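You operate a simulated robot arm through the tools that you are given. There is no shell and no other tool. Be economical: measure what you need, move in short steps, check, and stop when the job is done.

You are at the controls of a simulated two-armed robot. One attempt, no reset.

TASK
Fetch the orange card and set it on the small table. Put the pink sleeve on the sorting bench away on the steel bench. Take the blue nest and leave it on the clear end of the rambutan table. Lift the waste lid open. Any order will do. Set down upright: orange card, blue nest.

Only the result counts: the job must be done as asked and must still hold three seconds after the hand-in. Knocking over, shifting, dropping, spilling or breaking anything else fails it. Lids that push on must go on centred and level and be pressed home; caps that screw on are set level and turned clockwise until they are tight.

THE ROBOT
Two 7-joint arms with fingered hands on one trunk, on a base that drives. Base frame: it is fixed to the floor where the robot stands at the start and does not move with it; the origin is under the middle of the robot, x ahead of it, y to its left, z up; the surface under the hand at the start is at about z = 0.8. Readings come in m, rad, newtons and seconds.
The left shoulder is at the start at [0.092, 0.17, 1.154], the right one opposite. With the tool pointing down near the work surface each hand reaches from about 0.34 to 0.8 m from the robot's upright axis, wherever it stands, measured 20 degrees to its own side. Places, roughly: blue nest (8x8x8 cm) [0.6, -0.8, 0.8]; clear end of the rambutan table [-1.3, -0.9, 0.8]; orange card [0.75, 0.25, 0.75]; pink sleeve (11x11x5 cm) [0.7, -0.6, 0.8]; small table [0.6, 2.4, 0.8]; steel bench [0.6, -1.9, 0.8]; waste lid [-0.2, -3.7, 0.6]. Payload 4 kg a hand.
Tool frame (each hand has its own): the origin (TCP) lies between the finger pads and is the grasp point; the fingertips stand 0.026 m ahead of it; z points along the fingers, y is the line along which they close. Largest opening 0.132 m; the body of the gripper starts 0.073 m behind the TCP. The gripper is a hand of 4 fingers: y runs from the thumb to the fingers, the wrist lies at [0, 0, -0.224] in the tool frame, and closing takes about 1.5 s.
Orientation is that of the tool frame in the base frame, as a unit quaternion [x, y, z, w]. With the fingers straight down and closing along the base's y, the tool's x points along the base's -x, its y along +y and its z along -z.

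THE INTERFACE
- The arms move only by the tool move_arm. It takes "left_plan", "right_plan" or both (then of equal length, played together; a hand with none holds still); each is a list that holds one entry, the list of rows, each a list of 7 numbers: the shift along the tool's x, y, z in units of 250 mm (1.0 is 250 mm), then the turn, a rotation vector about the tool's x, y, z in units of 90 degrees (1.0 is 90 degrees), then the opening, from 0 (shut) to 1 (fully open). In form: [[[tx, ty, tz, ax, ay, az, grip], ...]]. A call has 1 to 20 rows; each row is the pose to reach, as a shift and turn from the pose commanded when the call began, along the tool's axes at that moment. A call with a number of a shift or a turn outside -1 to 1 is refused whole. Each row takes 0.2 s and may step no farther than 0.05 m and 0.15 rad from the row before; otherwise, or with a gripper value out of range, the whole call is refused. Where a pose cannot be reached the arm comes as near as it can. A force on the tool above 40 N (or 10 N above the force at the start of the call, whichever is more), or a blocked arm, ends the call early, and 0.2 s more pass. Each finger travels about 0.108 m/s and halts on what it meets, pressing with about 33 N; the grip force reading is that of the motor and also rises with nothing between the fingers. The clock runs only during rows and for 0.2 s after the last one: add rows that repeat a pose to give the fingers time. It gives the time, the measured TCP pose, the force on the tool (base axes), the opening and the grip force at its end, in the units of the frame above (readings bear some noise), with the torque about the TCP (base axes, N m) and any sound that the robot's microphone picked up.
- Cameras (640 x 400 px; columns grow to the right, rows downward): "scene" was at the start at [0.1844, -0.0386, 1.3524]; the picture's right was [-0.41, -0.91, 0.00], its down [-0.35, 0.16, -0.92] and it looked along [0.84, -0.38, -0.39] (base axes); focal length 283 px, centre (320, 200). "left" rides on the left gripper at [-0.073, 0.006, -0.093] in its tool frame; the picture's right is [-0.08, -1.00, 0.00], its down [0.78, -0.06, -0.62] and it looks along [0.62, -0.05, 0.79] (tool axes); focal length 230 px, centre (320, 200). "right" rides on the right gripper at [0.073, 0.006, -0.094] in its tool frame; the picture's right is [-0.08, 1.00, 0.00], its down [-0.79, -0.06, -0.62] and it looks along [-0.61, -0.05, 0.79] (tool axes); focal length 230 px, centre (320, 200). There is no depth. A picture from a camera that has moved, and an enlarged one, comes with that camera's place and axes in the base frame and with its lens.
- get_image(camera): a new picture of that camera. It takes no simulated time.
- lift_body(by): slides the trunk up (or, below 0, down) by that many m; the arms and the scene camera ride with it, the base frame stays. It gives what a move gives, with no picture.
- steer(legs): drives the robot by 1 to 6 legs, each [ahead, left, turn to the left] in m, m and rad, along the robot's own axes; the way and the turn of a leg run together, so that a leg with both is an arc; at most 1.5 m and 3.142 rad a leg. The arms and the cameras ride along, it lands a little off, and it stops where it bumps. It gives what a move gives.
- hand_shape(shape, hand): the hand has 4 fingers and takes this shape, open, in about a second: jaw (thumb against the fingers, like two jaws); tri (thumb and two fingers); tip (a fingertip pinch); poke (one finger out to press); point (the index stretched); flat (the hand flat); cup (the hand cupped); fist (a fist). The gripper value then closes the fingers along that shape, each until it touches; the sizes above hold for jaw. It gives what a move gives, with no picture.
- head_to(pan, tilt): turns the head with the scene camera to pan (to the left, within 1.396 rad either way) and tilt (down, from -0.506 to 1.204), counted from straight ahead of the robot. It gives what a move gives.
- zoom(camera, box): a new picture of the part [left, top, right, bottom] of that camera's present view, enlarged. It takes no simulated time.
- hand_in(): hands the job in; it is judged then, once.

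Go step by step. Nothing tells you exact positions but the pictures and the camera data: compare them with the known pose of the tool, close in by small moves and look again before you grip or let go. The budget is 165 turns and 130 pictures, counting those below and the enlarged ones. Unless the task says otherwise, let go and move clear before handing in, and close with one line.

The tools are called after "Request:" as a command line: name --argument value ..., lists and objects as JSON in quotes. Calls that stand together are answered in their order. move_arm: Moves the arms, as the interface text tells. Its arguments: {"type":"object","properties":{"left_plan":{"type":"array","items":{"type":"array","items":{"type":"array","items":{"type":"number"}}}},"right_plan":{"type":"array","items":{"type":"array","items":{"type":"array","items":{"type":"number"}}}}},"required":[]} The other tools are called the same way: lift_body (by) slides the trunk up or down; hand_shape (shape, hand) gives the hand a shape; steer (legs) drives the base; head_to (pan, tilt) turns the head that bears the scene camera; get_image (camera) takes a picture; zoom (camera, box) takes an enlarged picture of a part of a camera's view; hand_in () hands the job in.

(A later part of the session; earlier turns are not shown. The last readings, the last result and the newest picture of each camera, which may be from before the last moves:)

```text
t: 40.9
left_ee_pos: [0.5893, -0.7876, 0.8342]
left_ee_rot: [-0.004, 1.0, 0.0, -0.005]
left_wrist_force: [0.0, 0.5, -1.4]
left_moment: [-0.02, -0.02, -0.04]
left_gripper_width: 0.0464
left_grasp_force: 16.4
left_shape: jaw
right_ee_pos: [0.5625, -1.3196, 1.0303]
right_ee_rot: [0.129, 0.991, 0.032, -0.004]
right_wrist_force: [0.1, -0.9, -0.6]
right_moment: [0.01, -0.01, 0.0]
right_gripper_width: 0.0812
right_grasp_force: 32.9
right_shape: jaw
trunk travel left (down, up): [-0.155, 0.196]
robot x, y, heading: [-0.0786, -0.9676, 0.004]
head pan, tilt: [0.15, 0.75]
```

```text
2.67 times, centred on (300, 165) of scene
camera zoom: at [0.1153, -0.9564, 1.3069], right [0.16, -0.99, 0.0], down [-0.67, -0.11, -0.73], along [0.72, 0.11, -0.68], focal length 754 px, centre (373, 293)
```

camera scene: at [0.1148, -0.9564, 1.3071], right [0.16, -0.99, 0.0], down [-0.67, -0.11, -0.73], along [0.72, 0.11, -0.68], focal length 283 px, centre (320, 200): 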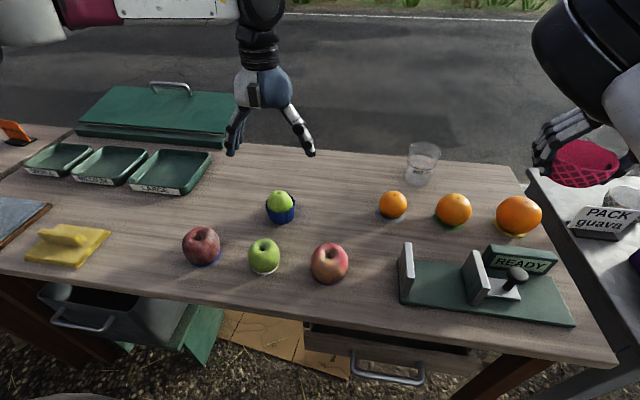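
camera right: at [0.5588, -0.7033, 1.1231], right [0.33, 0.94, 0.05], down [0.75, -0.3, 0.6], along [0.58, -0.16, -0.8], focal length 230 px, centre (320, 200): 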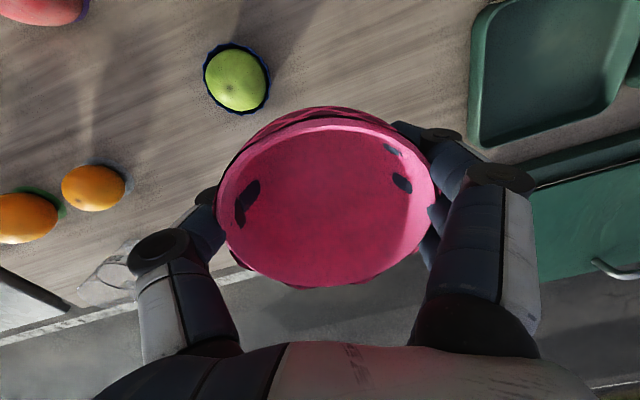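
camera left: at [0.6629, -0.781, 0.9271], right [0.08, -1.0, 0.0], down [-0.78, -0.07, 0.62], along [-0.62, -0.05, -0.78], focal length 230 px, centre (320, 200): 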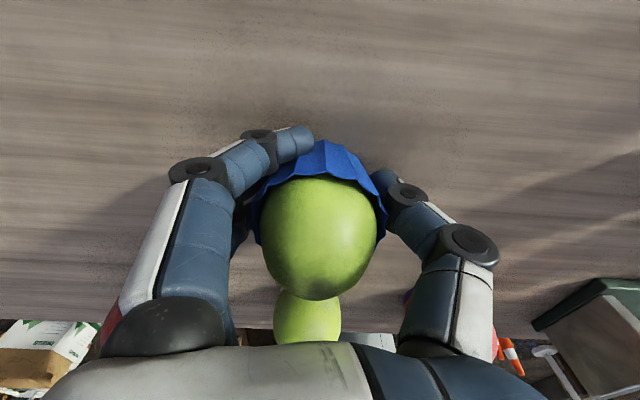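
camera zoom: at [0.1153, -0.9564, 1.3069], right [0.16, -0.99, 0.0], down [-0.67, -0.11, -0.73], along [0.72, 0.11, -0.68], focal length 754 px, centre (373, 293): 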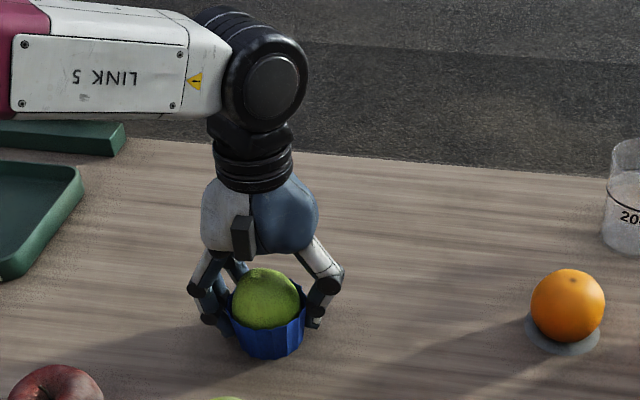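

The fingers touch but are at the commanded opening; I close a bit more and lift slightly.

Request:
move_arm --left_plan '[[[0, 0, 0, 0, 0, 0, 0.28], [0, 0, 0, 0, 0, 0, 0.22], [0, 0, 0, 0, 0, 0, 0.22], [0, 0, -0.06, 0, 0, 0, 0.22], [0, 0, -0.14, 0, 0, 0, 0.22], [0, 0, -0.14, 0, 0, 0, 0.22]]]'

Request:
get_image --camera "left"

Request:
zoom --camera "scene" --box '[180, 90, 420, 240]'

```text
t: 42.3
left_ee_pos: [0.5896, -0.7884, 0.8686]
left_ee_rot: [-0.003, 1.0, 0.001, -0.005]
left_wrist_force: [0.5, -0.3, -1.6]
left_moment: [0.0, 0.0, 0.04]
left_gripper_width: 0.0462
left_grasp_force: 15.8
left_shape: jaw
right_ee_pos: [0.5628, -1.3194, 1.0303]
right_ee_rot: [0.13, 0.991, 0.033, -0.004]
right_wrist_force: [-0.5, 0.8, -0.3]
right_moment: [-0.01, 0.0, 0.01]
right_gripper_width: 0.081
right_grasp_force: 33.1
right_shape: jaw
trunk travel left (down, up): [-0.155, 0.196]
robot x, y, heading: [-0.0751, -0.9705, 0.007]
head pan, tilt: [0.15, 0.75]
```

```text
95 pictures are left
camera left: at [0.6635, -0.781, 0.9618], right [0.08, -1.0, 0.0], down [-0.78, -0.07, 0.63], along [-0.62, -0.05, -0.78], focal length 230 px, centre (320, 200)
```

left: 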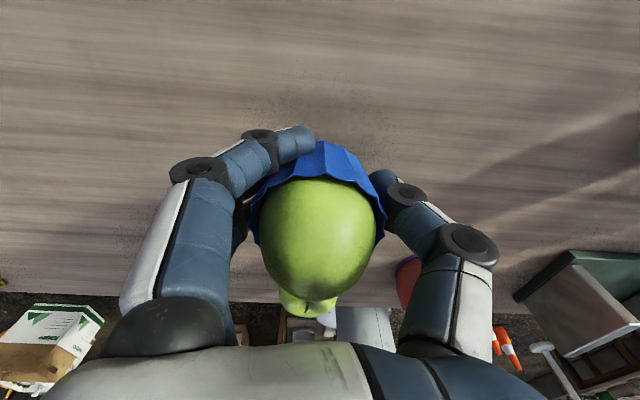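

```text
2.67 times, centred on (300, 165) of scene
camera zoom: at [0.1155, -0.9563, 1.3068], right [0.16, -0.99, 0.0], down [-0.67, -0.11, -0.73], along [0.72, 0.11, -0.68], focal length 754 px, centre (373, 293)
```

zoom: 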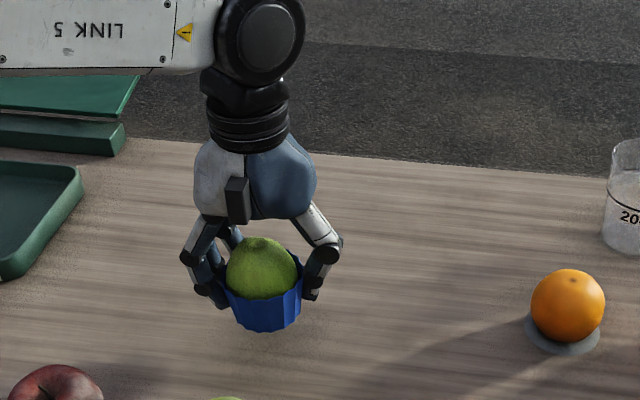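

The nest is lifted and level. I raise it for carrying and look toward the steel bench.

Request:
move_arm --left_plan '[[[0, 0, -0.15, 0, 0, 0, 0.22], [0, 0, -0.3, 0, 0, 0, 0.22], [0, 0, -0.45, 0, 0, 0, 0.22], [0.1, 0, -0.6, 0, 0, 0, 0.22], [0.25, 0, -0.7, 0, 0, 0, 0.22], [0.4, 0, -0.75, 0, 0, 0, 0.22], [0.5, 0, -0.75, 0, 0, 0, 0.22]]]'

Request:
steer --legs '[[-0.05, -0.35, 0]]'

Request:
head_to --pan -0.7 --tilt 0.6

Request:
head_to --pan -0.7 --tilt 0.6

Request:
get_image --camera "scene"

Request:
get_image --camera "right"

```text
t: 43.9
left_ee_pos: [0.4666, -0.7888, 1.0577]
left_ee_rot: [-0.004, 1.0, 0.001, -0.005]
left_wrist_force: [0.3, 0.7, -0.6]
left_moment: [-0.01, 0.02, 0.0]
left_gripper_width: 0.0459
left_grasp_force: 15.6
left_shape: jaw
right_ee_pos: [0.563, -1.3191, 1.0305]
right_ee_rot: [0.13, 0.991, 0.032, -0.004]
right_wrist_force: [-0.4, 0.2, 0.5]
right_moment: [0.01, 0.01, -0.02]
right_gripper_width: 0.0811
right_grasp_force: 33.0
right_shape: jaw
trunk travel left (down, up): [-0.155, 0.196]
robot x, y, heading: [-0.078, -0.9704, 0.008]
head pan, tilt: [0.15, 0.75]
```

```text
t: 47.6
left_ee_pos: [0.4192, -1.1384, 1.0573]
left_ee_rot: [-0.004, 1.0, 0.001, -0.006]
left_wrist_force: [-0.1, -0.7, -0.7]
left_moment: [0.02, -0.03, -0.02]
left_gripper_width: 0.0456
left_grasp_force: 15.9
left_shape: jaw
right_ee_pos: [0.5141, -1.6694, 1.031]
right_ee_rot: [0.13, 0.991, 0.032, -0.003]
right_wrist_force: [0.2, 0.0, -0.8]
right_moment: [0.02, -0.02, 0.02]
right_gripper_width: 0.081
right_grasp_force: 32.9
right_shape: jaw
trunk travel left (down, up): [-0.155, 0.196]
robot x, y, heading: [-0.1267, -1.3162, 0.007]
head pan, tilt: [0.15, 0.75]
```

```text
t: 48.7
left_ee_pos: [0.4196, -1.1394, 1.0584]
left_ee_rot: [-0.003, 1.0, 0.001, -0.005]
left_wrist_force: [-0.9, -0.6, -0.9]
left_moment: [-0.02, -0.01, 0.01]
left_gripper_width: 0.0458
left_grasp_force: 15.8
left_shape: jaw
right_ee_pos: [0.5148, -1.671, 1.0303]
right_ee_rot: [0.13, 0.991, 0.033, -0.004]
right_wrist_force: [0.4, -0.4, -0.6]
right_moment: [-0.02, 0.0, -0.01]
right_gripper_width: 0.0812
right_grasp_force: 33.2
right_shape: jaw
trunk travel left (down, up): [-0.155, 0.196]
robot x, y, heading: [-0.1266, -1.3182, 0.01]
head pan, tilt: [-0.7, 0.6]
```

```text
t: 49.3
left_ee_pos: [0.4185, -1.1384, 1.0571]
left_ee_rot: [-0.004, 1.0, 0.0, -0.005]
left_wrist_force: [0.1, 0.3, -1.3]
left_moment: [0.0, -0.03, -0.01]
left_gripper_width: 0.0461
left_grasp_force: 16.7
left_shape: jaw
right_ee_pos: [0.515, -1.6712, 1.0296]
right_ee_rot: [0.131, 0.991, 0.032, -0.003]
right_wrist_force: [0.2, -0.2, 0.1]
right_moment: [0.03, 0.01, 0.01]
right_gripper_width: 0.0811
right_grasp_force: 32.7
right_shape: jaw
trunk travel left (down, up): [-0.155, 0.196]
robot x, y, heading: [-0.1249, -1.3201, 0.006]
head pan, tilt: [-0.7, 0.6]
```

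```text
93 pictures are left
camera scene: at [0.0534, -1.3757, 1.3198], right [-0.64, -0.77, 0.0], down [-0.43, 0.36, -0.83], along [0.63, -0.53, -0.56], focal length 283 px, centre (320, 200)
```

scene: 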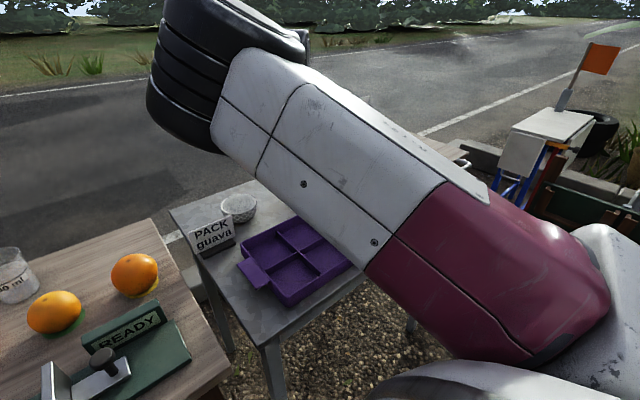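

```text
92 pictures are left
camera right: at [0.4444, -1.6526, 1.1257], right [0.33, 0.94, 0.06], down [0.74, -0.3, 0.6], along [0.58, -0.15, -0.8], focal length 230 px, centre (320, 200)
```

right: 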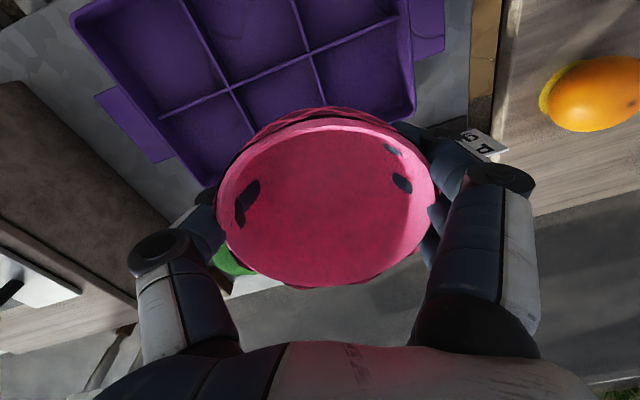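

The steel bench holds a purple packing tray, a label and a bowl; I need to see its clear space. I back off and look again.

Request:
steer --legs '[[-0.45, 0, 0], [0, -0.6, 0.4]]'

Request:
head_to --pan -0.25 --tilt 0.55

Request:
head_to --pan -0.25 --tilt 0.55

Request:
get_image --camera "scene"

Request:
get_image --camera "right"

```text
t: 57.4
left_ee_pos: [-0.0221, -1.5267, 1.059]
left_ee_rot: [-0.201, 0.98, -0.001, -0.006]
left_wrist_force: [0.6, -0.5, -1.5]
left_moment: [0.02, -0.04, -0.01]
left_gripper_width: 0.0458
left_grasp_force: 15.8
left_shape: jaw
right_ee_pos: [0.2738, -1.9791, 1.0302]
right_ee_rot: [-0.069, 0.997, 0.032, -0.01]
right_wrist_force: [-0.6, -0.3, 0.3]
right_moment: [0.0, 0.0, 0.02]
right_gripper_width: 0.0811
right_grasp_force: 32.6
right_shape: jaw
trunk travel left (down, up): [-0.155, 0.196]
robot x, y, heading: [-0.4543, -1.9046, 0.407]
head pan, tilt: [-0.7, 0.6]
```

```text
t: 58.3
left_ee_pos: [-0.0222, -1.5259, 1.0579]
left_ee_rot: [-0.203, 0.979, 0.001, -0.005]
left_wrist_force: [0.2, 0.6, -0.7]
left_moment: [0.08, -0.03, -0.02]
left_gripper_width: 0.0458
left_grasp_force: 15.7
left_shape: jaw
right_ee_pos: [0.2738, -1.9796, 1.0288]
right_ee_rot: [-0.068, 0.997, 0.032, -0.011]
right_wrist_force: [-0.3, 0.3, -1.2]
right_moment: [0.02, 0.05, 0.02]
right_gripper_width: 0.0811
right_grasp_force: 32.8
right_shape: jaw
trunk travel left (down, up): [-0.155, 0.196]
robot x, y, heading: [-0.4509, -1.9054, 0.407]
head pan, tilt: [-0.25, 0.55]
```

```text
t: 58.9
left_ee_pos: [-0.0216, -1.5264, 1.0583]
left_ee_rot: [-0.203, 0.979, 0.0, -0.005]
left_wrist_force: [0.3, 0.4, -2.2]
left_moment: [0.05, 0.01, -0.02]
left_gripper_width: 0.0458
left_grasp_force: 16.6
left_shape: jaw
right_ee_pos: [0.2739, -1.9786, 1.0298]
right_ee_rot: [-0.069, 0.997, 0.032, -0.011]
right_wrist_force: [-0.6, 0.0, -0.3]
right_moment: [-0.01, -0.02, 0.0]
right_gripper_width: 0.0809
right_grasp_force: 33.0
right_shape: jaw
trunk travel left (down, up): [-0.155, 0.196]
robot x, y, heading: [-0.4528, -1.9066, 0.405]
head pan, tilt: [-0.25, 0.55]
```

```text
91 pictures are left
camera scene: at [-0.2614, -1.8482, 1.3243], right [0.16, -0.99, 0.0], down [-0.52, -0.08, -0.85], along [0.84, 0.13, -0.52], focal length 283 px, centre (320, 200)
```

scene: 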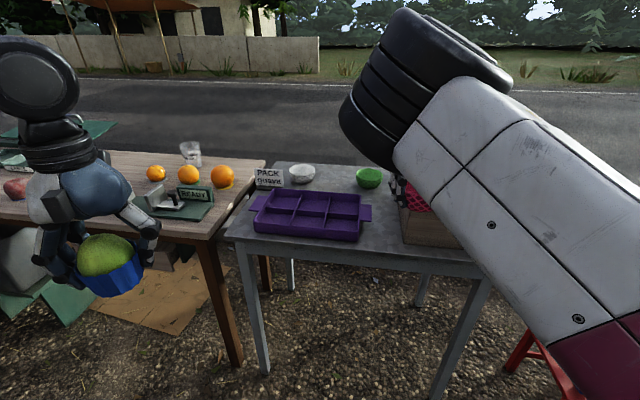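

```text
90 pictures are left
camera right: at [0.2022, -1.9906, 1.1256], right [-0.06, 1.0, 0.06], down [0.8, 0.01, 0.6], along [0.6, 0.09, -0.8], focal length 230 px, centre (320, 200)
```

right: 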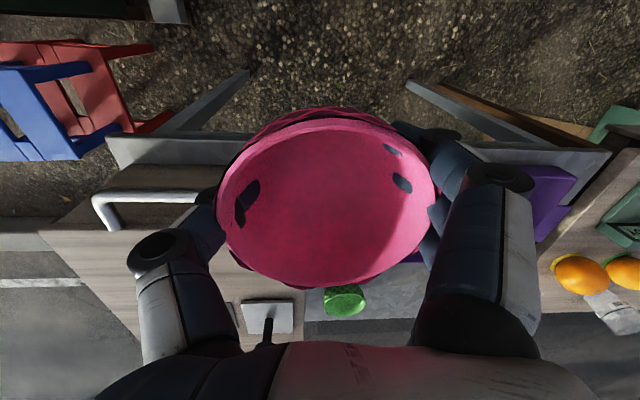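

The tray, a white nest, a green nest and a wooden box occupy the bench; I turn so the view between the arms shows the rest.

Request:
steer --legs '[[0, 0, -0.65]]'

Request:
head_to --pan 0.1 --tilt 0.5

Request:
head_to --pan 0.1 --tilt 0.5

Request:
get_image --camera "scene"

```text
t: 61.0
left_ee_pos: [0.121, -1.863, 1.0572]
left_ee_rot: [0.12, 0.993, 0.002, -0.005]
left_wrist_force: [0.5, 0.4, -0.9]
left_moment: [0.01, -0.05, -0.03]
left_gripper_width: 0.0461
left_grasp_force: 15.7
left_shape: jaw
right_ee_pos: [0.0837, -2.4039, 1.0302]
right_ee_rot: [0.251, 0.967, 0.034, 0.001]
right_wrist_force: [0.6, 0.6, -0.9]
right_moment: [0.0, -0.02, 0.02]
right_gripper_width: 0.0808
right_grasp_force: 33.3
right_shape: jaw
trunk travel left (down, up): [-0.155, 0.196]
robot x, y, heading: [-0.4543, -1.9072, -0.244]
head pan, tilt: [-0.25, 0.55]
```

```text
t: 61.9
left_ee_pos: [0.1197, -1.8628, 1.0577]
left_ee_rot: [0.121, 0.993, 0.002, -0.005]
left_wrist_force: [-0.7, 0.4, -1.7]
left_moment: [0.02, -0.05, 0.0]
left_gripper_width: 0.0459
left_grasp_force: 16.2
left_shape: jaw
right_ee_pos: [0.0831, -2.4034, 1.0294]
right_ee_rot: [0.251, 0.967, 0.032, 0.001]
right_wrist_force: [-0.6, -0.4, -0.2]
right_moment: [0.01, 0.0, 0.0]
right_gripper_width: 0.081
right_grasp_force: 33.1
right_shape: jaw
trunk travel left (down, up): [-0.155, 0.196]
robot x, y, heading: [-0.4546, -1.9043, -0.236]
head pan, tilt: [0.099, 0.499]
```

```text
t: 62.5
left_ee_pos: [0.1204, -1.8629, 1.0594]
left_ee_rot: [0.121, 0.993, 0.002, -0.005]
left_wrist_force: [-0.3, -0.5, -1.5]
left_moment: [0.05, -0.05, -0.04]
left_gripper_width: 0.0455
left_grasp_force: 16.2
left_shape: jaw
right_ee_pos: [0.0823, -2.402, 1.0295]
right_ee_rot: [0.251, 0.967, 0.034, 0.0]
right_wrist_force: [0.0, -0.7, 0.9]
right_moment: [0.0, -0.02, 0.03]
right_gripper_width: 0.0813
right_grasp_force: 33.0
right_shape: jaw
trunk travel left (down, up): [-0.155, 0.196]
robot x, y, heading: [-0.4532, -1.9082, -0.238]
head pan, tilt: [0.099, 0.499]
```

```text
89 pictures are left
camera scene: at [-0.2542, -1.9454, 1.3289], right [-0.14, -0.99, 0.0], down [-0.47, 0.07, -0.88], along [0.87, -0.12, -0.48], focal length 283 px, centre (320, 200)
```

scene: 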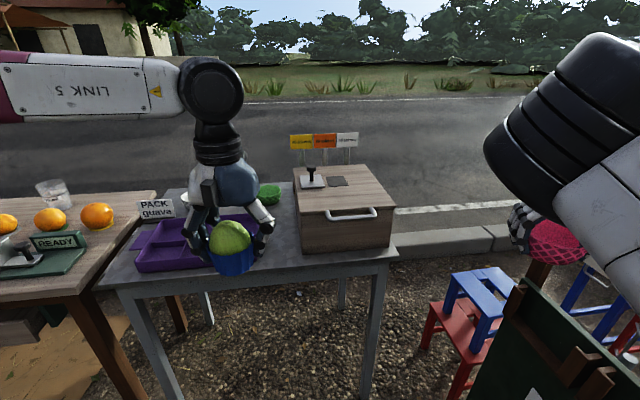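

The wooden box ends the bench, so the clear spot is at the back between the white and green nests, about (0.77, -1.755). I raise the trunk, square up and drive in.

Request:
lift_body --by 0.1

Request:
steer --legs '[[0, 0, 0.238], [0, 0.41, 0], [0.4, 0, 0]]'

Request:
head_to --pan -0.25 --tilt 0.65

Request:
head_to --pan -0.25 --tilt 0.65

Request:
get_image --camera "scene"

Request:
get_image --camera "right"

```text
t: 63.8
left_ee_pos: [0.1211, -1.8623, 1.1583]
left_ee_rot: [0.12, 0.993, 0.002, -0.006]
left_wrist_force: [0.4, -1.1, -1.7]
left_moment: [0.02, 0.0, 0.03]
left_gripper_width: 0.0457
left_grasp_force: 15.5
left_shape: jaw
right_ee_pos: [0.0836, -2.4019, 1.1295]
right_ee_rot: [0.252, 0.967, 0.033, 0.001]
right_wrist_force: [0.7, -0.5, -0.4]
right_moment: [0.0, 0.0, -0.01]
right_gripper_width: 0.0809
right_grasp_force: 32.9
right_shape: jaw
trunk travel left (down, up): [-0.255, 0.096]
robot x, y, heading: [-0.4515, -1.9052, -0.241]
head pan, tilt: [0.099, 0.499]
```

```text
t: 70.9
left_ee_pos: [0.491, -1.3154, 1.157]
left_ee_rot: [0.0, 1.0, 0.001, -0.005]
left_wrist_force: [-0.3, 0.1, -1.5]
left_moment: [0.02, 0.01, 0.01]
left_gripper_width: 0.0458
left_grasp_force: 16.3
left_shape: jaw
right_ee_pos: [0.5822, -1.8481, 1.131]
right_ee_rot: [0.133, 0.991, 0.034, -0.004]
right_wrist_force: [0.0, -0.7, -1.0]
right_moment: [0.01, 0.0, -0.01]
right_gripper_width: 0.0809
right_grasp_force: 33.5
right_shape: jaw
trunk travel left (down, up): [-0.255, 0.096]
robot x, y, heading: [-0.0556, -1.4927, -0.006]
head pan, tilt: [0.099, 0.499]
```

```text
t: 71.7
left_ee_pos: [0.4904, -1.3153, 1.1585]
left_ee_rot: [0.0, 1.0, 0.001, -0.006]
left_wrist_force: [0.3, 0.3, -0.6]
left_moment: [0.02, -0.05, 0.0]
left_gripper_width: 0.046
left_grasp_force: 15.5
left_shape: jaw
right_ee_pos: [0.5817, -1.8476, 1.1305]
right_ee_rot: [0.134, 0.99, 0.033, -0.003]
right_wrist_force: [0.6, -0.1, -0.3]
right_moment: [0.0, 0.0, -0.01]
right_gripper_width: 0.081
right_grasp_force: 32.8
right_shape: jaw
trunk travel left (down, up): [-0.255, 0.096]
robot x, y, heading: [-0.056, -1.4924, 0.0]
head pan, tilt: [-0.25, 0.649]
```

```text
t: 72.3
left_ee_pos: [0.4896, -1.3148, 1.1573]
left_ee_rot: [0.0, 1.0, 0.001, -0.005]
left_wrist_force: [1.0, -0.4, -0.9]
left_moment: [-0.02, -0.04, 0.03]
left_gripper_width: 0.0457
left_grasp_force: 15.8
left_shape: jaw
right_ee_pos: [0.5822, -1.848, 1.1305]
right_ee_rot: [0.135, 0.99, 0.033, -0.004]
right_wrist_force: [-0.7, -0.6, -0.2]
right_moment: [-0.04, 0.0, 0.0]
right_gripper_width: 0.0811
right_grasp_force: 32.9
right_shape: jaw
trunk travel left (down, up): [-0.255, 0.096]
robot x, y, heading: [-0.056, -1.492, -0.006]
head pan, tilt: [-0.25, 0.649]
```

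```text
88 pictures are left
camera scene: at [0.0785, -1.5141, 1.4187], right [-0.25, -0.97, 0.0], down [-0.59, 0.15, -0.8], along [0.77, -0.2, -0.6], focal length 283 px, centre (320, 200)
```

scene: 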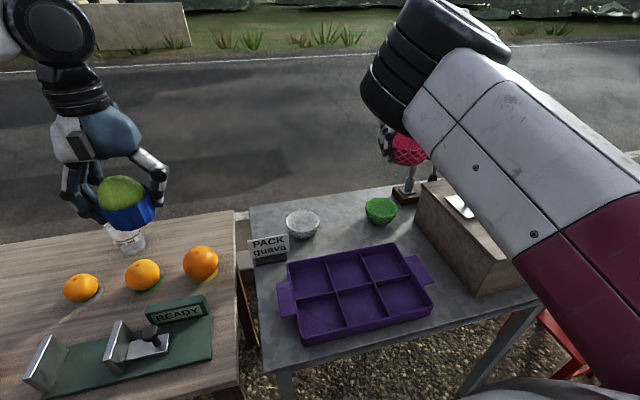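

```text
87 pictures are left
camera right: at [0.5124, -1.8295, 1.2257], right [0.34, 0.94, 0.06], down [0.74, -0.31, 0.6], along [0.58, -0.16, -0.8], focal length 230 px, centre (320, 200)
```

right: 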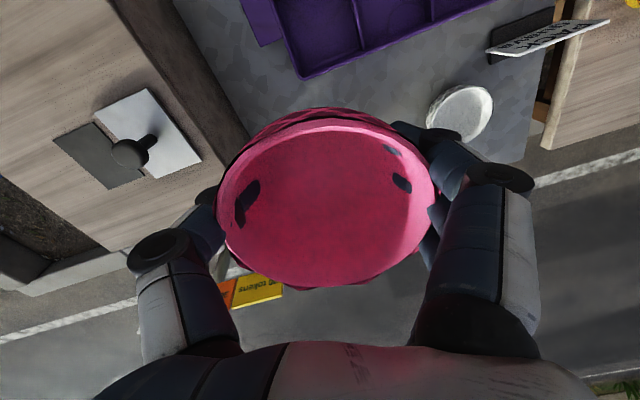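

Target spot between the nests: (0.69, -1.757). I drive so that the held sleeve is above it.

Request:
steer --legs '[[0.108, 0.091, 0]]'

Request:
get_image --camera "scene"

Request:
get_image --camera "right"

```text
t: 73.8
left_ee_pos: [0.599, -1.224, 1.1571]
left_ee_rot: [0.0, 1.0, 0.0, -0.005]
left_wrist_force: [-0.4, 0.6, -0.8]
left_moment: [-0.01, 0.02, -0.03]
left_gripper_width: 0.0461
left_grasp_force: 15.8
left_shape: jaw
right_ee_pos: [0.6913, -1.7557, 1.1303]
right_ee_rot: [0.134, 0.99, 0.032, -0.004]
right_wrist_force: [-0.4, 0.5, -0.2]
right_moment: [-0.02, 0.05, -0.01]
right_gripper_width: 0.081
right_grasp_force: 32.8
right_shape: jaw
trunk travel left (down, up): [-0.255, 0.096]
robot x, y, heading: [0.0533, -1.4035, 0.0]
head pan, tilt: [-0.25, 0.649]
```

```text
86 pictures are left
camera scene: at [0.1878, -1.4228, 1.4186], right [-0.25, -0.97, 0.0], down [-0.59, 0.15, -0.8], along [0.77, -0.2, -0.6], focal length 283 px, centre (320, 200)
```

scene: 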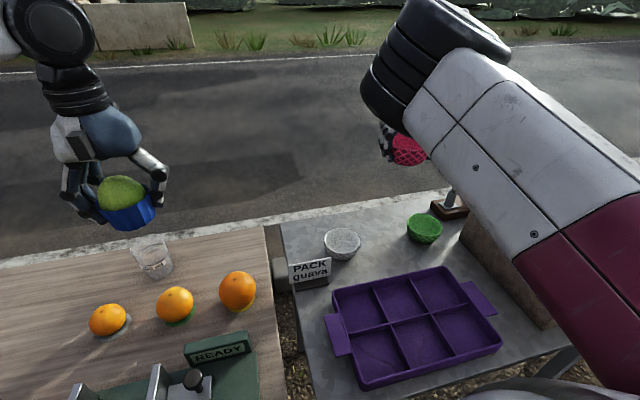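

```text
85 pictures are left
camera right: at [0.6215, -1.7385, 1.2256], right [0.34, 0.94, 0.06], down [0.74, -0.31, 0.6], along [0.58, -0.16, -0.8], focal length 230 px, centre (320, 200)
```

right: 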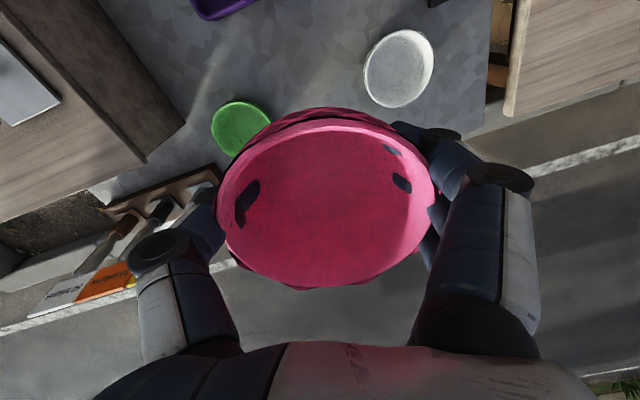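

All good: about 4 cm free on each side. I lower with the arm 0.12 m and then with the trunk.

Request:
move_arm --right_plan '[[[-0.002, -0.006, 0.1, 0, 0, 0, 0.4], [-0.004, -0.012, 0.2, 0, 0, 0, 0.4], [-0.006, -0.02, 0.3, 0, 0, 0, 0.4], [-0.008, -0.025, 0.4, 0, 0, 0, 0.4], [-0.008, -0.03, 0.478, 0, 0, 0, 0.4], [-0.008, -0.03, 0.478, 0, 0, 0, 0.4]]]'

Request:
lift_body --by -0.12

Request:
get_image --camera "right"

Request:
get_image --camera "scene"

```text
t: 75.2
left_ee_pos: [0.5991, -1.2223, 1.1575]
left_ee_rot: [0.001, 1.0, 0.001, -0.005]
left_wrist_force: [-0.3, -0.6, -1.3]
left_moment: [-0.02, -0.01, -0.01]
left_gripper_width: 0.0459
left_grasp_force: 16.0
left_shape: jaw
right_ee_pos: [0.6907, -1.7567, 1.0103]
right_ee_rot: [0.134, 0.99, 0.033, -0.003]
right_wrist_force: [-0.6, -0.1, 0.3]
right_moment: [0.02, 0.0, 0.02]
right_gripper_width: 0.081
right_grasp_force: 32.7
right_shape: jaw
trunk travel left (down, up): [-0.255, 0.096]
robot x, y, heading: [0.0493, -1.4023, -0.001]
head pan, tilt: [-0.25, 0.649]
```

```text
t: 76.7
left_ee_pos: [0.5968, -1.2237, 1.0397]
left_ee_rot: [0.001, 1.0, 0.001, -0.004]
left_wrist_force: [-0.6, 0.4, -1.0]
left_moment: [0.0, 0.0, -0.05]
left_gripper_width: 0.0458
left_grasp_force: 16.1
left_shape: jaw
right_ee_pos: [0.6835, -1.776, 0.8858]
right_ee_rot: [0.154, 0.987, 0.035, -0.008]
right_wrist_force: [0.6, 0.0, -0.2]
right_moment: [0.04, -0.01, -0.02]
right_gripper_width: 0.0811
right_grasp_force: 32.8
right_shape: jaw
trunk travel left (down, up): [-0.135, 0.216]
robot x, y, heading: [0.053, -1.3991, -0.002]
head pan, tilt: [-0.25, 0.649]
```

```text
84 pictures are left
camera right: at [0.6144, -1.7565, 0.9821], right [0.38, 0.92, 0.06], down [0.73, -0.34, 0.59], along [0.57, -0.18, -0.8], focal length 230 px, centre (320, 200)
```

right: 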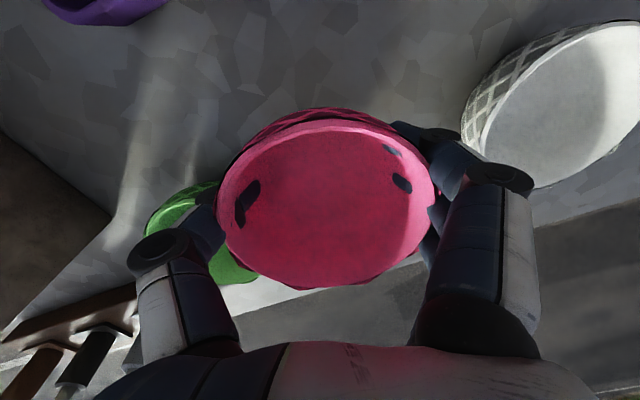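

```text
83 pictures are left
camera scene: at [0.2663, -1.4234, 1.2944], right [-0.25, -0.97, 0.0], down [-0.58, 0.15, -0.8], along [0.77, -0.2, -0.6], focal length 283 px, centre (320, 200)
```

scene: 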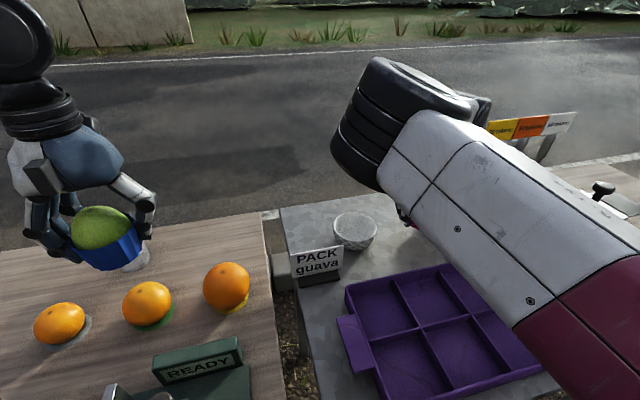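

The trunk move drifted the hand 2 cm right; I compensate with the base, then lower the arm.

Request:
steer --legs '[[0.005, 0.025, 0]]'

Request:
move_arm --right_plan '[[[-0.002, -0.006, 0.06, 0, 0, 0, 0.4], [-0.003, -0.01, 0.12, 0, 0, 0, 0.4]]]'

Request:
get_image --camera "right"

```text
t: 77.6
left_ee_pos: [0.6034, -1.1997, 1.038]
left_ee_rot: [0.002, 1.0, 0.0, -0.006]
left_wrist_force: [-0.2, 0.2, -1.4]
left_moment: [-0.05, -0.01, -0.01]
left_gripper_width: 0.0456
left_grasp_force: 16.3
left_shape: jaw
right_ee_pos: [0.6905, -1.7499, 0.8886]
right_ee_rot: [0.154, 0.987, 0.038, -0.005]
right_wrist_force: [-0.1, -0.7, 0.0]
right_moment: [0.01, 0.01, 0.01]
right_gripper_width: 0.0811
right_grasp_force: 33.0
right_shape: jaw
trunk travel left (down, up): [-0.135, 0.216]
robot x, y, heading: [0.0548, -1.3788, 0.001]
head pan, tilt: [-0.25, 0.649]
```

```text
t: 78.2
left_ee_pos: [0.6049, -1.2005, 1.0376]
left_ee_rot: [0.001, 1.0, 0.002, -0.005]
left_wrist_force: [0.1, -0.4, -1.3]
left_moment: [0.03, -0.02, 0.03]
left_gripper_width: 0.0457
left_grasp_force: 15.8
left_shape: jaw
right_ee_pos: [0.6909, -1.7508, 0.857]
right_ee_rot: [0.152, 0.988, 0.038, -0.004]
right_wrist_force: [0.4, -0.6, -0.1]
right_moment: [0.01, 0.01, -0.01]
right_gripper_width: 0.0808
right_grasp_force: 33.0
right_shape: jaw
trunk travel left (down, up): [-0.135, 0.216]
robot x, y, heading: [0.0565, -1.3779, -0.002]
head pan, tilt: [-0.25, 0.649]
```

```text
82 pictures are left
camera right: at [0.6223, -1.7307, 0.9538], right [0.37, 0.92, 0.07], down [0.73, -0.34, 0.59], along [0.57, -0.17, -0.8], focal length 230 px, centre (320, 200)
```

right: 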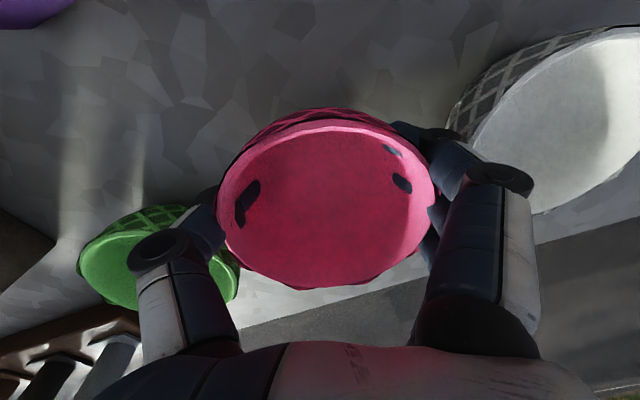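

Clearances are about 1.5–3 cm each side. I lower the last 2–3 cm slowly until contact.

Request:
move_arm --right_plan '[[[-0.002, -0.02, 0.04, 0, 0, 0, 0.4], [-0.002, -0.03, 0.07, 0, 0, 0, 0.4], [-0.002, -0.03, 0.085, 0, 0, 0, 0.4], [-0.002, -0.03, 0.095, 0, 0, 0, 0.4], [-0.002, -0.03, 0.105, 0, 0, 0, 0.4]]]'

Request:
get_image --camera "right"

```text
t: 79.4
left_ee_pos: [0.6035, -1.1991, 1.0375]
left_ee_rot: [0.0, 1.0, 0.001, -0.005]
left_wrist_force: [0.8, -0.3, -1.2]
left_moment: [-0.01, -0.02, 0.01]
left_gripper_width: 0.046
left_grasp_force: 16.1
left_shape: jaw
right_ee_pos: [0.6901, -1.7553, 0.8316]
right_ee_rot: [0.153, 0.988, 0.037, -0.004]
right_wrist_force: [0.7, -0.4, 0.1]
right_moment: [-0.01, 0.02, -0.01]
right_gripper_width: 0.0808
right_grasp_force: 33.4
right_shape: jaw
trunk travel left (down, up): [-0.135, 0.216]
robot x, y, heading: [0.0583, -1.3755, 0.002]
head pan, tilt: [-0.25, 0.649]
```

```text
81 pictures are left
camera right: at [0.6206, -1.7359, 0.9274], right [0.38, 0.92, 0.07], down [0.73, -0.34, 0.6], along [0.57, -0.17, -0.8], focal length 230 px, centre (320, 200)
```

right: 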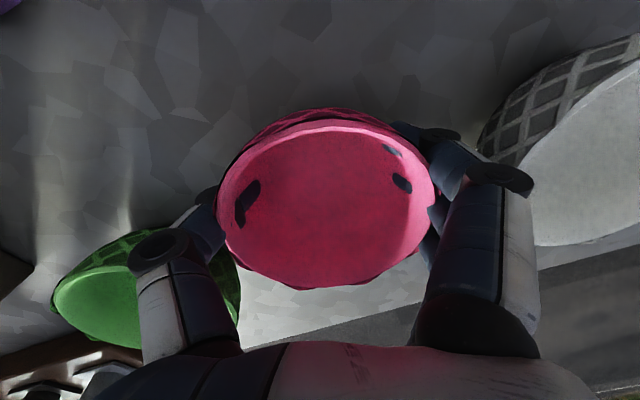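

No contact yet; the steel bench is slightly lower. I continue slowly.

Request:
move_arm --right_plan '[[[0, 0, 0.015, 0, 0, 0, 0.4], [0, 0, 0.03, 0, 0, 0, 0.4], [0, 0, 0.045, 0, 0, 0, 0.4], [0, 0, 0.06, 0, 0, 0, 0.4], [0, 0, 0.075, 0, 0, 0, 0.4]]]'

Request:
zoom --camera "scene" --box '[280, 130, 480, 255]'

```text
t: 80.3
left_ee_pos: [0.6023, -1.1989, 1.0401]
left_ee_rot: [0.001, 1.0, 0.0, -0.005]
left_wrist_force: [-0.4, 0.2, -1.8]
left_moment: [0.02, -0.02, -0.01]
left_gripper_width: 0.046
left_grasp_force: 16.2
left_shape: jaw
right_ee_pos: [0.6911, -1.7562, 0.8276]
right_ee_rot: [0.152, 0.988, 0.034, 0.002]
right_wrist_force: [-7.4, 2.7, 27.2]
right_moment: [-0.49, 0.24, -0.02]
right_gripper_width: 0.0795
right_grasp_force: 32.6
right_shape: jaw
trunk travel left (down, up): [-0.135, 0.216]
robot x, y, heading: [0.0573, -1.374, -0.009]
head pan, tilt: [-0.25, 0.649]
stopped in row 4 (right hand): the force on the tool passed its limit at 44 N (the readings are from after the stop); the commanded pose is now the measured one
```

```text
3.20 times, centred on (380, 192) of scene
camera zoom: at [0.2696, -1.3964, 1.2946], right [-0.25, -0.97, 0.0], down [-0.58, 0.15, -0.8], along [0.77, -0.2, -0.6], focal length 905 px, centre (128, 224)
```

zoom: 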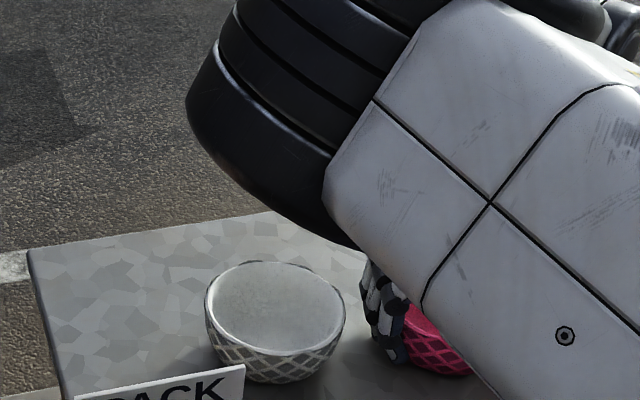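

Contact made. I ease up 2 mm, open slowly a bit, and rise straight.

Request:
move_arm --right_plan '[[[0, 0, -0.008, 0, 0, 0, 0.45], [0, 0, -0.008, 0, 0, 0, 0.55], [0, 0, -0.008, 0, 0, 0, 0.62], [0, 0, -0.008, 0, 0, 0, 0.7], [0, 0, -0.008, 0, 0, 0, 0.78], [0, 0, -0.008, 0, 0, 0, 0.85], [0, 0, -0.008, 0, 0, 0, 0.85]]]'

Request:
get_image --camera "right"

```text
t: 81.6
left_ee_pos: [0.6031, -1.198, 1.0373]
left_ee_rot: [0.001, 1.0, 0.0, -0.005]
left_wrist_force: [0.1, 0.2, -1.1]
left_moment: [0.0, 0.0, 0.01]
left_gripper_width: 0.0458
left_grasp_force: 15.7
left_shape: jaw
right_ee_pos: [0.6928, -1.7541, 0.8298]
right_ee_rot: [0.152, 0.988, 0.034, 0.004]
right_wrist_force: [1.0, 4.2, 22.1]
right_moment: [-1.39, 0.41, -0.05]
right_gripper_width: 0.1117
right_grasp_force: 0.1
right_shape: jaw
trunk travel left (down, up): [-0.135, 0.216]
robot x, y, heading: [0.0638, -1.3768, -0.001]
head pan, tilt: [-0.25, 0.649]
stopped in row 6 (right hand): the force on the tool passed its limit at 44 N (the readings are from after the stop); the commanded pose is now the measured one
```

```text
79 pictures are left
camera right: at [0.6233, -1.7345, 0.9243], right [0.37, 0.93, 0.07], down [0.72, -0.33, 0.61], along [0.59, -0.18, -0.79], focal length 230 px, centre (320, 200)
```

right: 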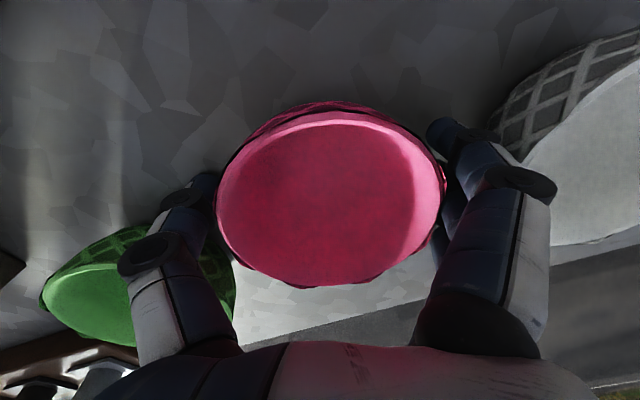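

The sleeve is released and the fingertips just press the bench; I rise straight up.

Request:
move_arm --right_plan '[[[0, 0.003, -0.03, 0, 0, 0, 0.85], [0, 0.006, -0.08, 0, 0, 0, 0.85], [0, 0.012, -0.18, 0, 0, 0, 0.9], [0, 0.02, -0.3, 0, 0, 0, 0.9], [0, 0.028, -0.45, 0, 0, 0, 0.9], [0, 0.04, -0.6, 0, 0, 0, 0.9], [0, 0.05, -0.75, 0, 0, 0, 0.9]]]'

Request:
get_image --camera "right"

```text
t: 83.2
left_ee_pos: [0.6029, -1.1988, 1.0387]
left_ee_rot: [0.0, 1.0, 0.001, -0.005]
left_wrist_force: [0.0, 0.2, -0.6]
left_moment: [-0.02, -0.01, -0.04]
left_gripper_width: 0.0458
left_grasp_force: 15.8
left_shape: jaw
right_ee_pos: [0.6938, -1.7573, 1.0147]
right_ee_rot: [0.152, 0.988, 0.037, 0.001]
right_wrist_force: [-0.1, -0.7, 0.8]
right_moment: [0.03, 0.0, 0.0]
right_gripper_width: 0.1185
right_grasp_force: 0.1
right_shape: jaw
trunk travel left (down, up): [-0.135, 0.216]
robot x, y, heading: [0.0567, -1.3748, -0.006]
head pan, tilt: [-0.25, 0.649]
```

```text
78 pictures are left
camera right: at [0.6236, -1.7373, 1.1099], right [0.37, 0.93, 0.07], down [0.72, -0.34, 0.6], along [0.58, -0.17, -0.79], focal length 230 px, centre (320, 200)
```

right: 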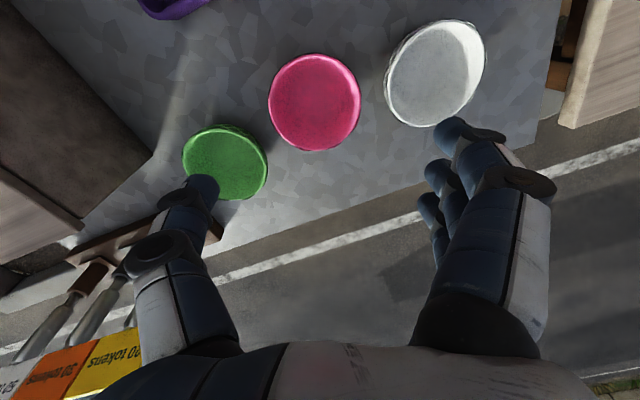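

The sleeve stands between the white and green ones. I raise the trunk, back out, tuck the arms in a bit and look behind for the rambutan table.

Request:
lift_body --by 0.12

Request:
steer --legs '[[-0.4, 0, 0]]'

Request:
move_arm --left_plan '[[[0.1, 0, 0, 0, 0, 0, 0.22], [0.2, 0, 0, 0, 0, 0, 0.22], [0.3, 0, 0, 0, 0, 0, 0.22], [0.4, 0, 0, 0, 0, 0, 0.22], [0.5, 0, 0, 0, 0, 0, 0.22], [0.5, 0, 0, 0, 0, 0, 0.22]]]' --right_plan '[[[0.15, 0.03, 0, 0, 0, 0, 0.9], [0.3, 0.06, 0, 0, 0, 0, 0.9], [0.45, 0.1, 0, 0, 0, 0, 0.9], [0.6, 0.14, 0, 0, 0, 0, 0.9], [0.75, 0.18, 0, 0, 0, 0, 0.9], [0.9, 0.22, 0, 0, 0, 0, 0.9]]]'

Request:
steer --legs '[[0, 0.3, 0.9], [0, 0, 0.9]]'

Request:
head_to --pan 0.2 --tilt 0.3

Request:
head_to --pan 0.2 --tilt 0.3

Request:
get_image --camera "scene"

```text
t: 84.7
left_ee_pos: [0.6041, -1.1984, 1.1574]
left_ee_rot: [0.0, 1.0, 0.001, -0.007]
left_wrist_force: [0.4, -0.5, -0.5]
left_moment: [-0.02, -0.01, 0.02]
left_gripper_width: 0.0457
left_grasp_force: 15.9
left_shape: jaw
right_ee_pos: [0.6945, -1.7573, 1.1338]
right_ee_rot: [0.152, 0.988, 0.037, 0.001]
right_wrist_force: [-0.1, 0.0, -0.8]
right_moment: [0.0, 0.0, 0.0]
right_gripper_width: 0.1186
right_grasp_force: 0.0
right_shape: jaw
trunk travel left (down, up): [-0.255, 0.096]
robot x, y, heading: [0.0566, -1.378, -0.002]
head pan, tilt: [-0.25, 0.649]
```

```text
t: 87.2
left_ee_pos: [0.2036, -1.1977, 1.1592]
left_ee_rot: [0.001, 1.0, 0.0, -0.006]
left_wrist_force: [-0.7, -0.2, -1.7]
left_moment: [0.0, -0.02, -0.01]
left_gripper_width: 0.0464
left_grasp_force: 16.1
left_shape: jaw
right_ee_pos: [0.295, -1.7567, 1.1347]
right_ee_rot: [0.152, 0.988, 0.036, 0.001]
right_wrist_force: [0.2, -0.6, 0.5]
right_moment: [0.01, 0.0, 0.02]
right_gripper_width: 0.1186
right_grasp_force: 0.3
right_shape: jaw
trunk travel left (down, up): [-0.255, 0.096]
robot x, y, heading: [-0.3437, -1.3791, 0.0]
head pan, tilt: [-0.25, 0.649]
```

```text
t: 88.6
left_ee_pos: [0.0791, -1.1981, 1.1603]
left_ee_rot: [0.0, 1.0, -0.001, -0.006]
left_wrist_force: [-0.2, 0.7, -1.6]
left_moment: [-0.02, 0.0, -0.02]
left_gripper_width: 0.0458
left_grasp_force: 15.9
left_shape: jaw
right_ee_pos: [0.094, -1.6433, 1.1324]
right_ee_rot: [0.17, 0.983, 0.067, -0.01]
right_wrist_force: [0.7, 0.8, -0.1]
right_moment: [-0.05, -0.01, 0.01]
right_gripper_width: 0.1189
right_grasp_force: 0.1
right_shape: jaw
trunk travel left (down, up): [-0.255, 0.096]
robot x, y, heading: [-0.3443, -1.3751, 0.002]
head pan, tilt: [-0.25, 0.649]
```

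```text
t: 94.1
left_ee_pos: [-0.735, -0.7411, 1.1604]
left_ee_rot: [0.782, -0.623, 0.003, 0.004]
left_wrist_force: [-0.5, 0.4, -1.1]
left_moment: [0.0, -0.02, 0.0]
left_gripper_width: 0.0458
left_grasp_force: 15.8
left_shape: jaw
right_ee_pos: [-0.3088, -0.626, 1.1391]
right_ee_rot: [-0.666, 0.743, 0.041, -0.056]
right_wrist_force: [-0.1, 0.0, 0.1]
right_moment: [0.01, -0.01, 0.03]
right_gripper_width: 0.1186
right_grasp_force: 0.0
right_shape: jaw
trunk travel left (down, up): [-0.255, 0.096]
robot x, y, heading: [-0.4684, -1.1141, 1.797]
head pan, tilt: [-0.25, 0.649]
```

```text
t: 95.0
left_ee_pos: [-0.735, -0.7406, 1.1599]
left_ee_rot: [0.782, -0.623, 0.004, 0.005]
left_wrist_force: [-0.5, 0.7, -0.6]
left_moment: [0.0, 0.03, 0.03]
left_gripper_width: 0.0457
left_grasp_force: 15.7
left_shape: jaw
right_ee_pos: [-0.3075, -0.626, 1.1377]
right_ee_rot: [-0.665, 0.743, 0.041, -0.06]
right_wrist_force: [0.2, -0.1, 0.6]
right_moment: [-0.01, -0.02, 0.0]
right_gripper_width: 0.1187
right_grasp_force: 0.0
right_shape: jaw
trunk travel left (down, up): [-0.255, 0.096]
robot x, y, heading: [-0.471, -1.1118, 1.794]
head pan, tilt: [0.201, 0.3]
```

```text
t: 95.6
left_ee_pos: [-0.7359, -0.7416, 1.1601]
left_ee_rot: [0.782, -0.624, 0.003, 0.004]
left_wrist_force: [-0.3, 0.3, -0.8]
left_moment: [0.0, -0.02, -0.01]
left_gripper_width: 0.0454
left_grasp_force: 15.7
left_shape: jaw
right_ee_pos: [-0.308, -0.6262, 1.1389]
right_ee_rot: [-0.664, 0.744, 0.042, -0.059]
right_wrist_force: [0.0, -0.5, 0.3]
right_moment: [-0.01, -0.03, 0.0]
right_gripper_width: 0.1187
right_grasp_force: 0.0
right_shape: jaw
trunk travel left (down, up): [-0.255, 0.096]
robot x, y, heading: [-0.4669, -1.1127, 1.796]
head pan, tilt: [0.201, 0.3]
```

```text
77 pictures are left
camera scene: at [-0.5176, -0.9791, 1.4504], right [0.91, 0.41, 0.0], down [0.12, -0.27, -0.96], along [-0.39, 0.87, -0.3], focal length 283 px, centre (320, 200)
```

scene: 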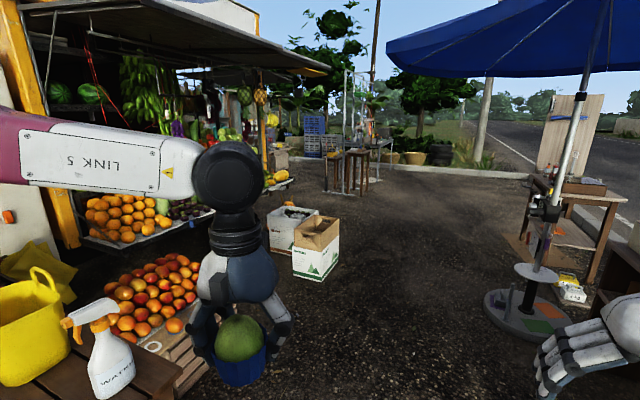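

I see a table to the left with a bucket and spray bottle, probably the rambutan table. I pan the head left.

Request:
head_to --pan 1.1 --tilt 0.5

Request:
head_to --pan 1.1 --tilt 0.5

Request:
get_image --camera "scene"

```text
t: 96.8
left_ee_pos: [-0.7344, -0.7406, 1.1594]
left_ee_rot: [0.782, -0.623, 0.004, 0.004]
left_wrist_force: [1.0, 0.2, -0.6]
left_moment: [0.01, 0.03, 0.01]
left_gripper_width: 0.0457
left_grasp_force: 15.9
left_shape: jaw
right_ee_pos: [-0.3082, -0.6263, 1.1388]
right_ee_rot: [-0.665, 0.743, 0.042, -0.059]
right_wrist_force: [-0.3, 0.0, -0.8]
right_moment: [0.01, 0.0, 0.02]
right_gripper_width: 0.1188
right_grasp_force: 0.0
right_shape: jaw
trunk travel left (down, up): [-0.255, 0.096]
robot x, y, heading: [-0.4645, -1.1109, 1.796]
head pan, tilt: [1.1, 0.499]
```

```text
t: 97.4
left_ee_pos: [-0.7356, -0.741, 1.1597]
left_ee_rot: [0.782, -0.623, 0.003, 0.003]
left_wrist_force: [-0.3, 0.6, -0.9]
left_moment: [0.04, -0.02, -0.03]
left_gripper_width: 0.0456
left_grasp_force: 15.9
left_shape: jaw
right_ee_pos: [-0.3085, -0.6267, 1.1374]
right_ee_rot: [-0.665, 0.743, 0.042, -0.059]
right_wrist_force: [-0.4, 0.7, -0.6]
right_moment: [0.0, 0.02, 0.0]
right_gripper_width: 0.119
right_grasp_force: 0.0
right_shape: jaw
trunk travel left (down, up): [-0.255, 0.096]
robot x, y, heading: [-0.4686, -1.1102, 1.801]
head pan, tilt: [1.1, 0.499]
```

```text
76 pictures are left
camera scene: at [-0.5673, -1.0419, 1.432], right [0.24, 0.97, 0.0], down [0.46, -0.12, -0.88], along [-0.85, 0.21, -0.48], focal length 283 px, centre (320, 200)
```

scene: 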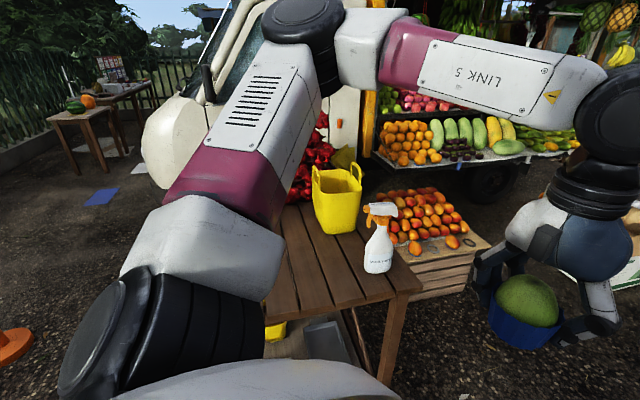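

That's the rambutan table: bucket and spray bottle at the +y end. I turn to face it.

Request:
steer --legs '[[0, 0, 1.345]]'

Request:
head_to --pan 0 --tilt 0.55

Request:
head_to --pan 0 --tilt 0.55

Request:
get_image --camera "scene"

```text
t: 101.1
left_ee_pos: [-0.8901, -1.2888, 1.1601]
left_ee_rot: [1.0, -0.001, 0.005, 0.001]
left_wrist_force: [0.4, -0.4, -1.8]
left_moment: [0.01, 0.0, 0.0]
left_gripper_width: 0.0454
left_grasp_force: 16.1
left_shape: jaw
right_ee_pos: [-0.9067, -0.8471, 1.1373]
right_ee_rot: [0.983, -0.169, 0.004, 0.073]
right_wrist_force: [-0.3, -0.3, 0.6]
right_moment: [0.05, -0.03, -0.03]
right_gripper_width: 0.1189
right_grasp_force: 0.1
right_shape: jaw
trunk travel left (down, up): [-0.255, 0.096]
robot x, y, heading: [-0.4667, -1.1135, 3.143]
head pan, tilt: [1.1, 0.499]
```

```text
t: 102.5
left_ee_pos: [-0.8907, -1.288, 1.1601]
left_ee_rot: [1.0, 0.0, 0.005, 0.001]
left_wrist_force: [0.4, -0.6, -0.8]
left_moment: [-0.02, 0.01, 0.0]
left_gripper_width: 0.0456
left_grasp_force: 15.8
left_shape: jaw
right_ee_pos: [-0.9055, -0.8473, 1.1389]
right_ee_rot: [0.983, -0.169, 0.004, 0.073]
right_wrist_force: [0.1, 0.0, 0.1]
right_moment: [-0.03, 0.01, 0.0]
right_gripper_width: 0.1188
right_grasp_force: 0.1
right_shape: jaw
trunk travel left (down, up): [-0.255, 0.096]
robot x, y, heading: [-0.4647, -1.1126, 3.144]
head pan, tilt: [0.0, 0.55]
```

```text
t: 103.1
left_ee_pos: [-0.8907, -1.2877, 1.1597]
left_ee_rot: [1.0, -0.001, 0.005, 0.001]
left_wrist_force: [0.5, 0.1, -1.6]
left_moment: [0.03, 0.0, 0.01]
left_gripper_width: 0.0455
left_grasp_force: 16.2
left_shape: jaw
right_ee_pos: [-0.9058, -0.8461, 1.1384]
right_ee_rot: [0.983, -0.169, 0.003, 0.073]
right_wrist_force: [0.4, 0.5, 0.5]
right_moment: [0.0, 0.0, 0.01]
right_gripper_width: 0.1186
right_grasp_force: 0.0
right_shape: jaw
trunk travel left (down, up): [-0.255, 0.096]
robot x, y, heading: [-0.4655, -1.1141, 3.135]
head pan, tilt: [0.0, 0.55]
```

```text
75 pictures are left
camera scene: at [-0.6076, -1.1124, 1.4275], right [0.0, 1.0, 0.0], down [0.52, 0.0, -0.85], along [-0.85, 0.0, -0.52], focal length 283 px, centre (320, 200)
```

scene: 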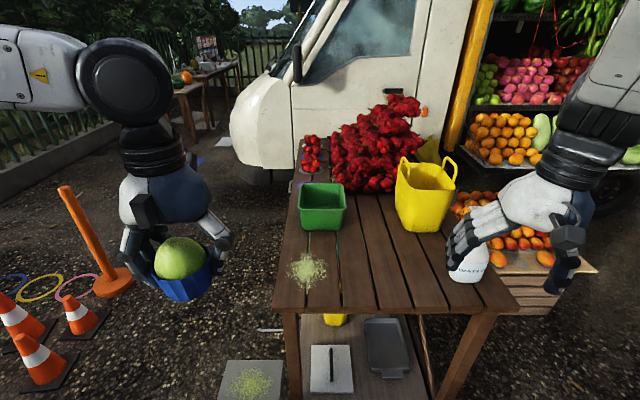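

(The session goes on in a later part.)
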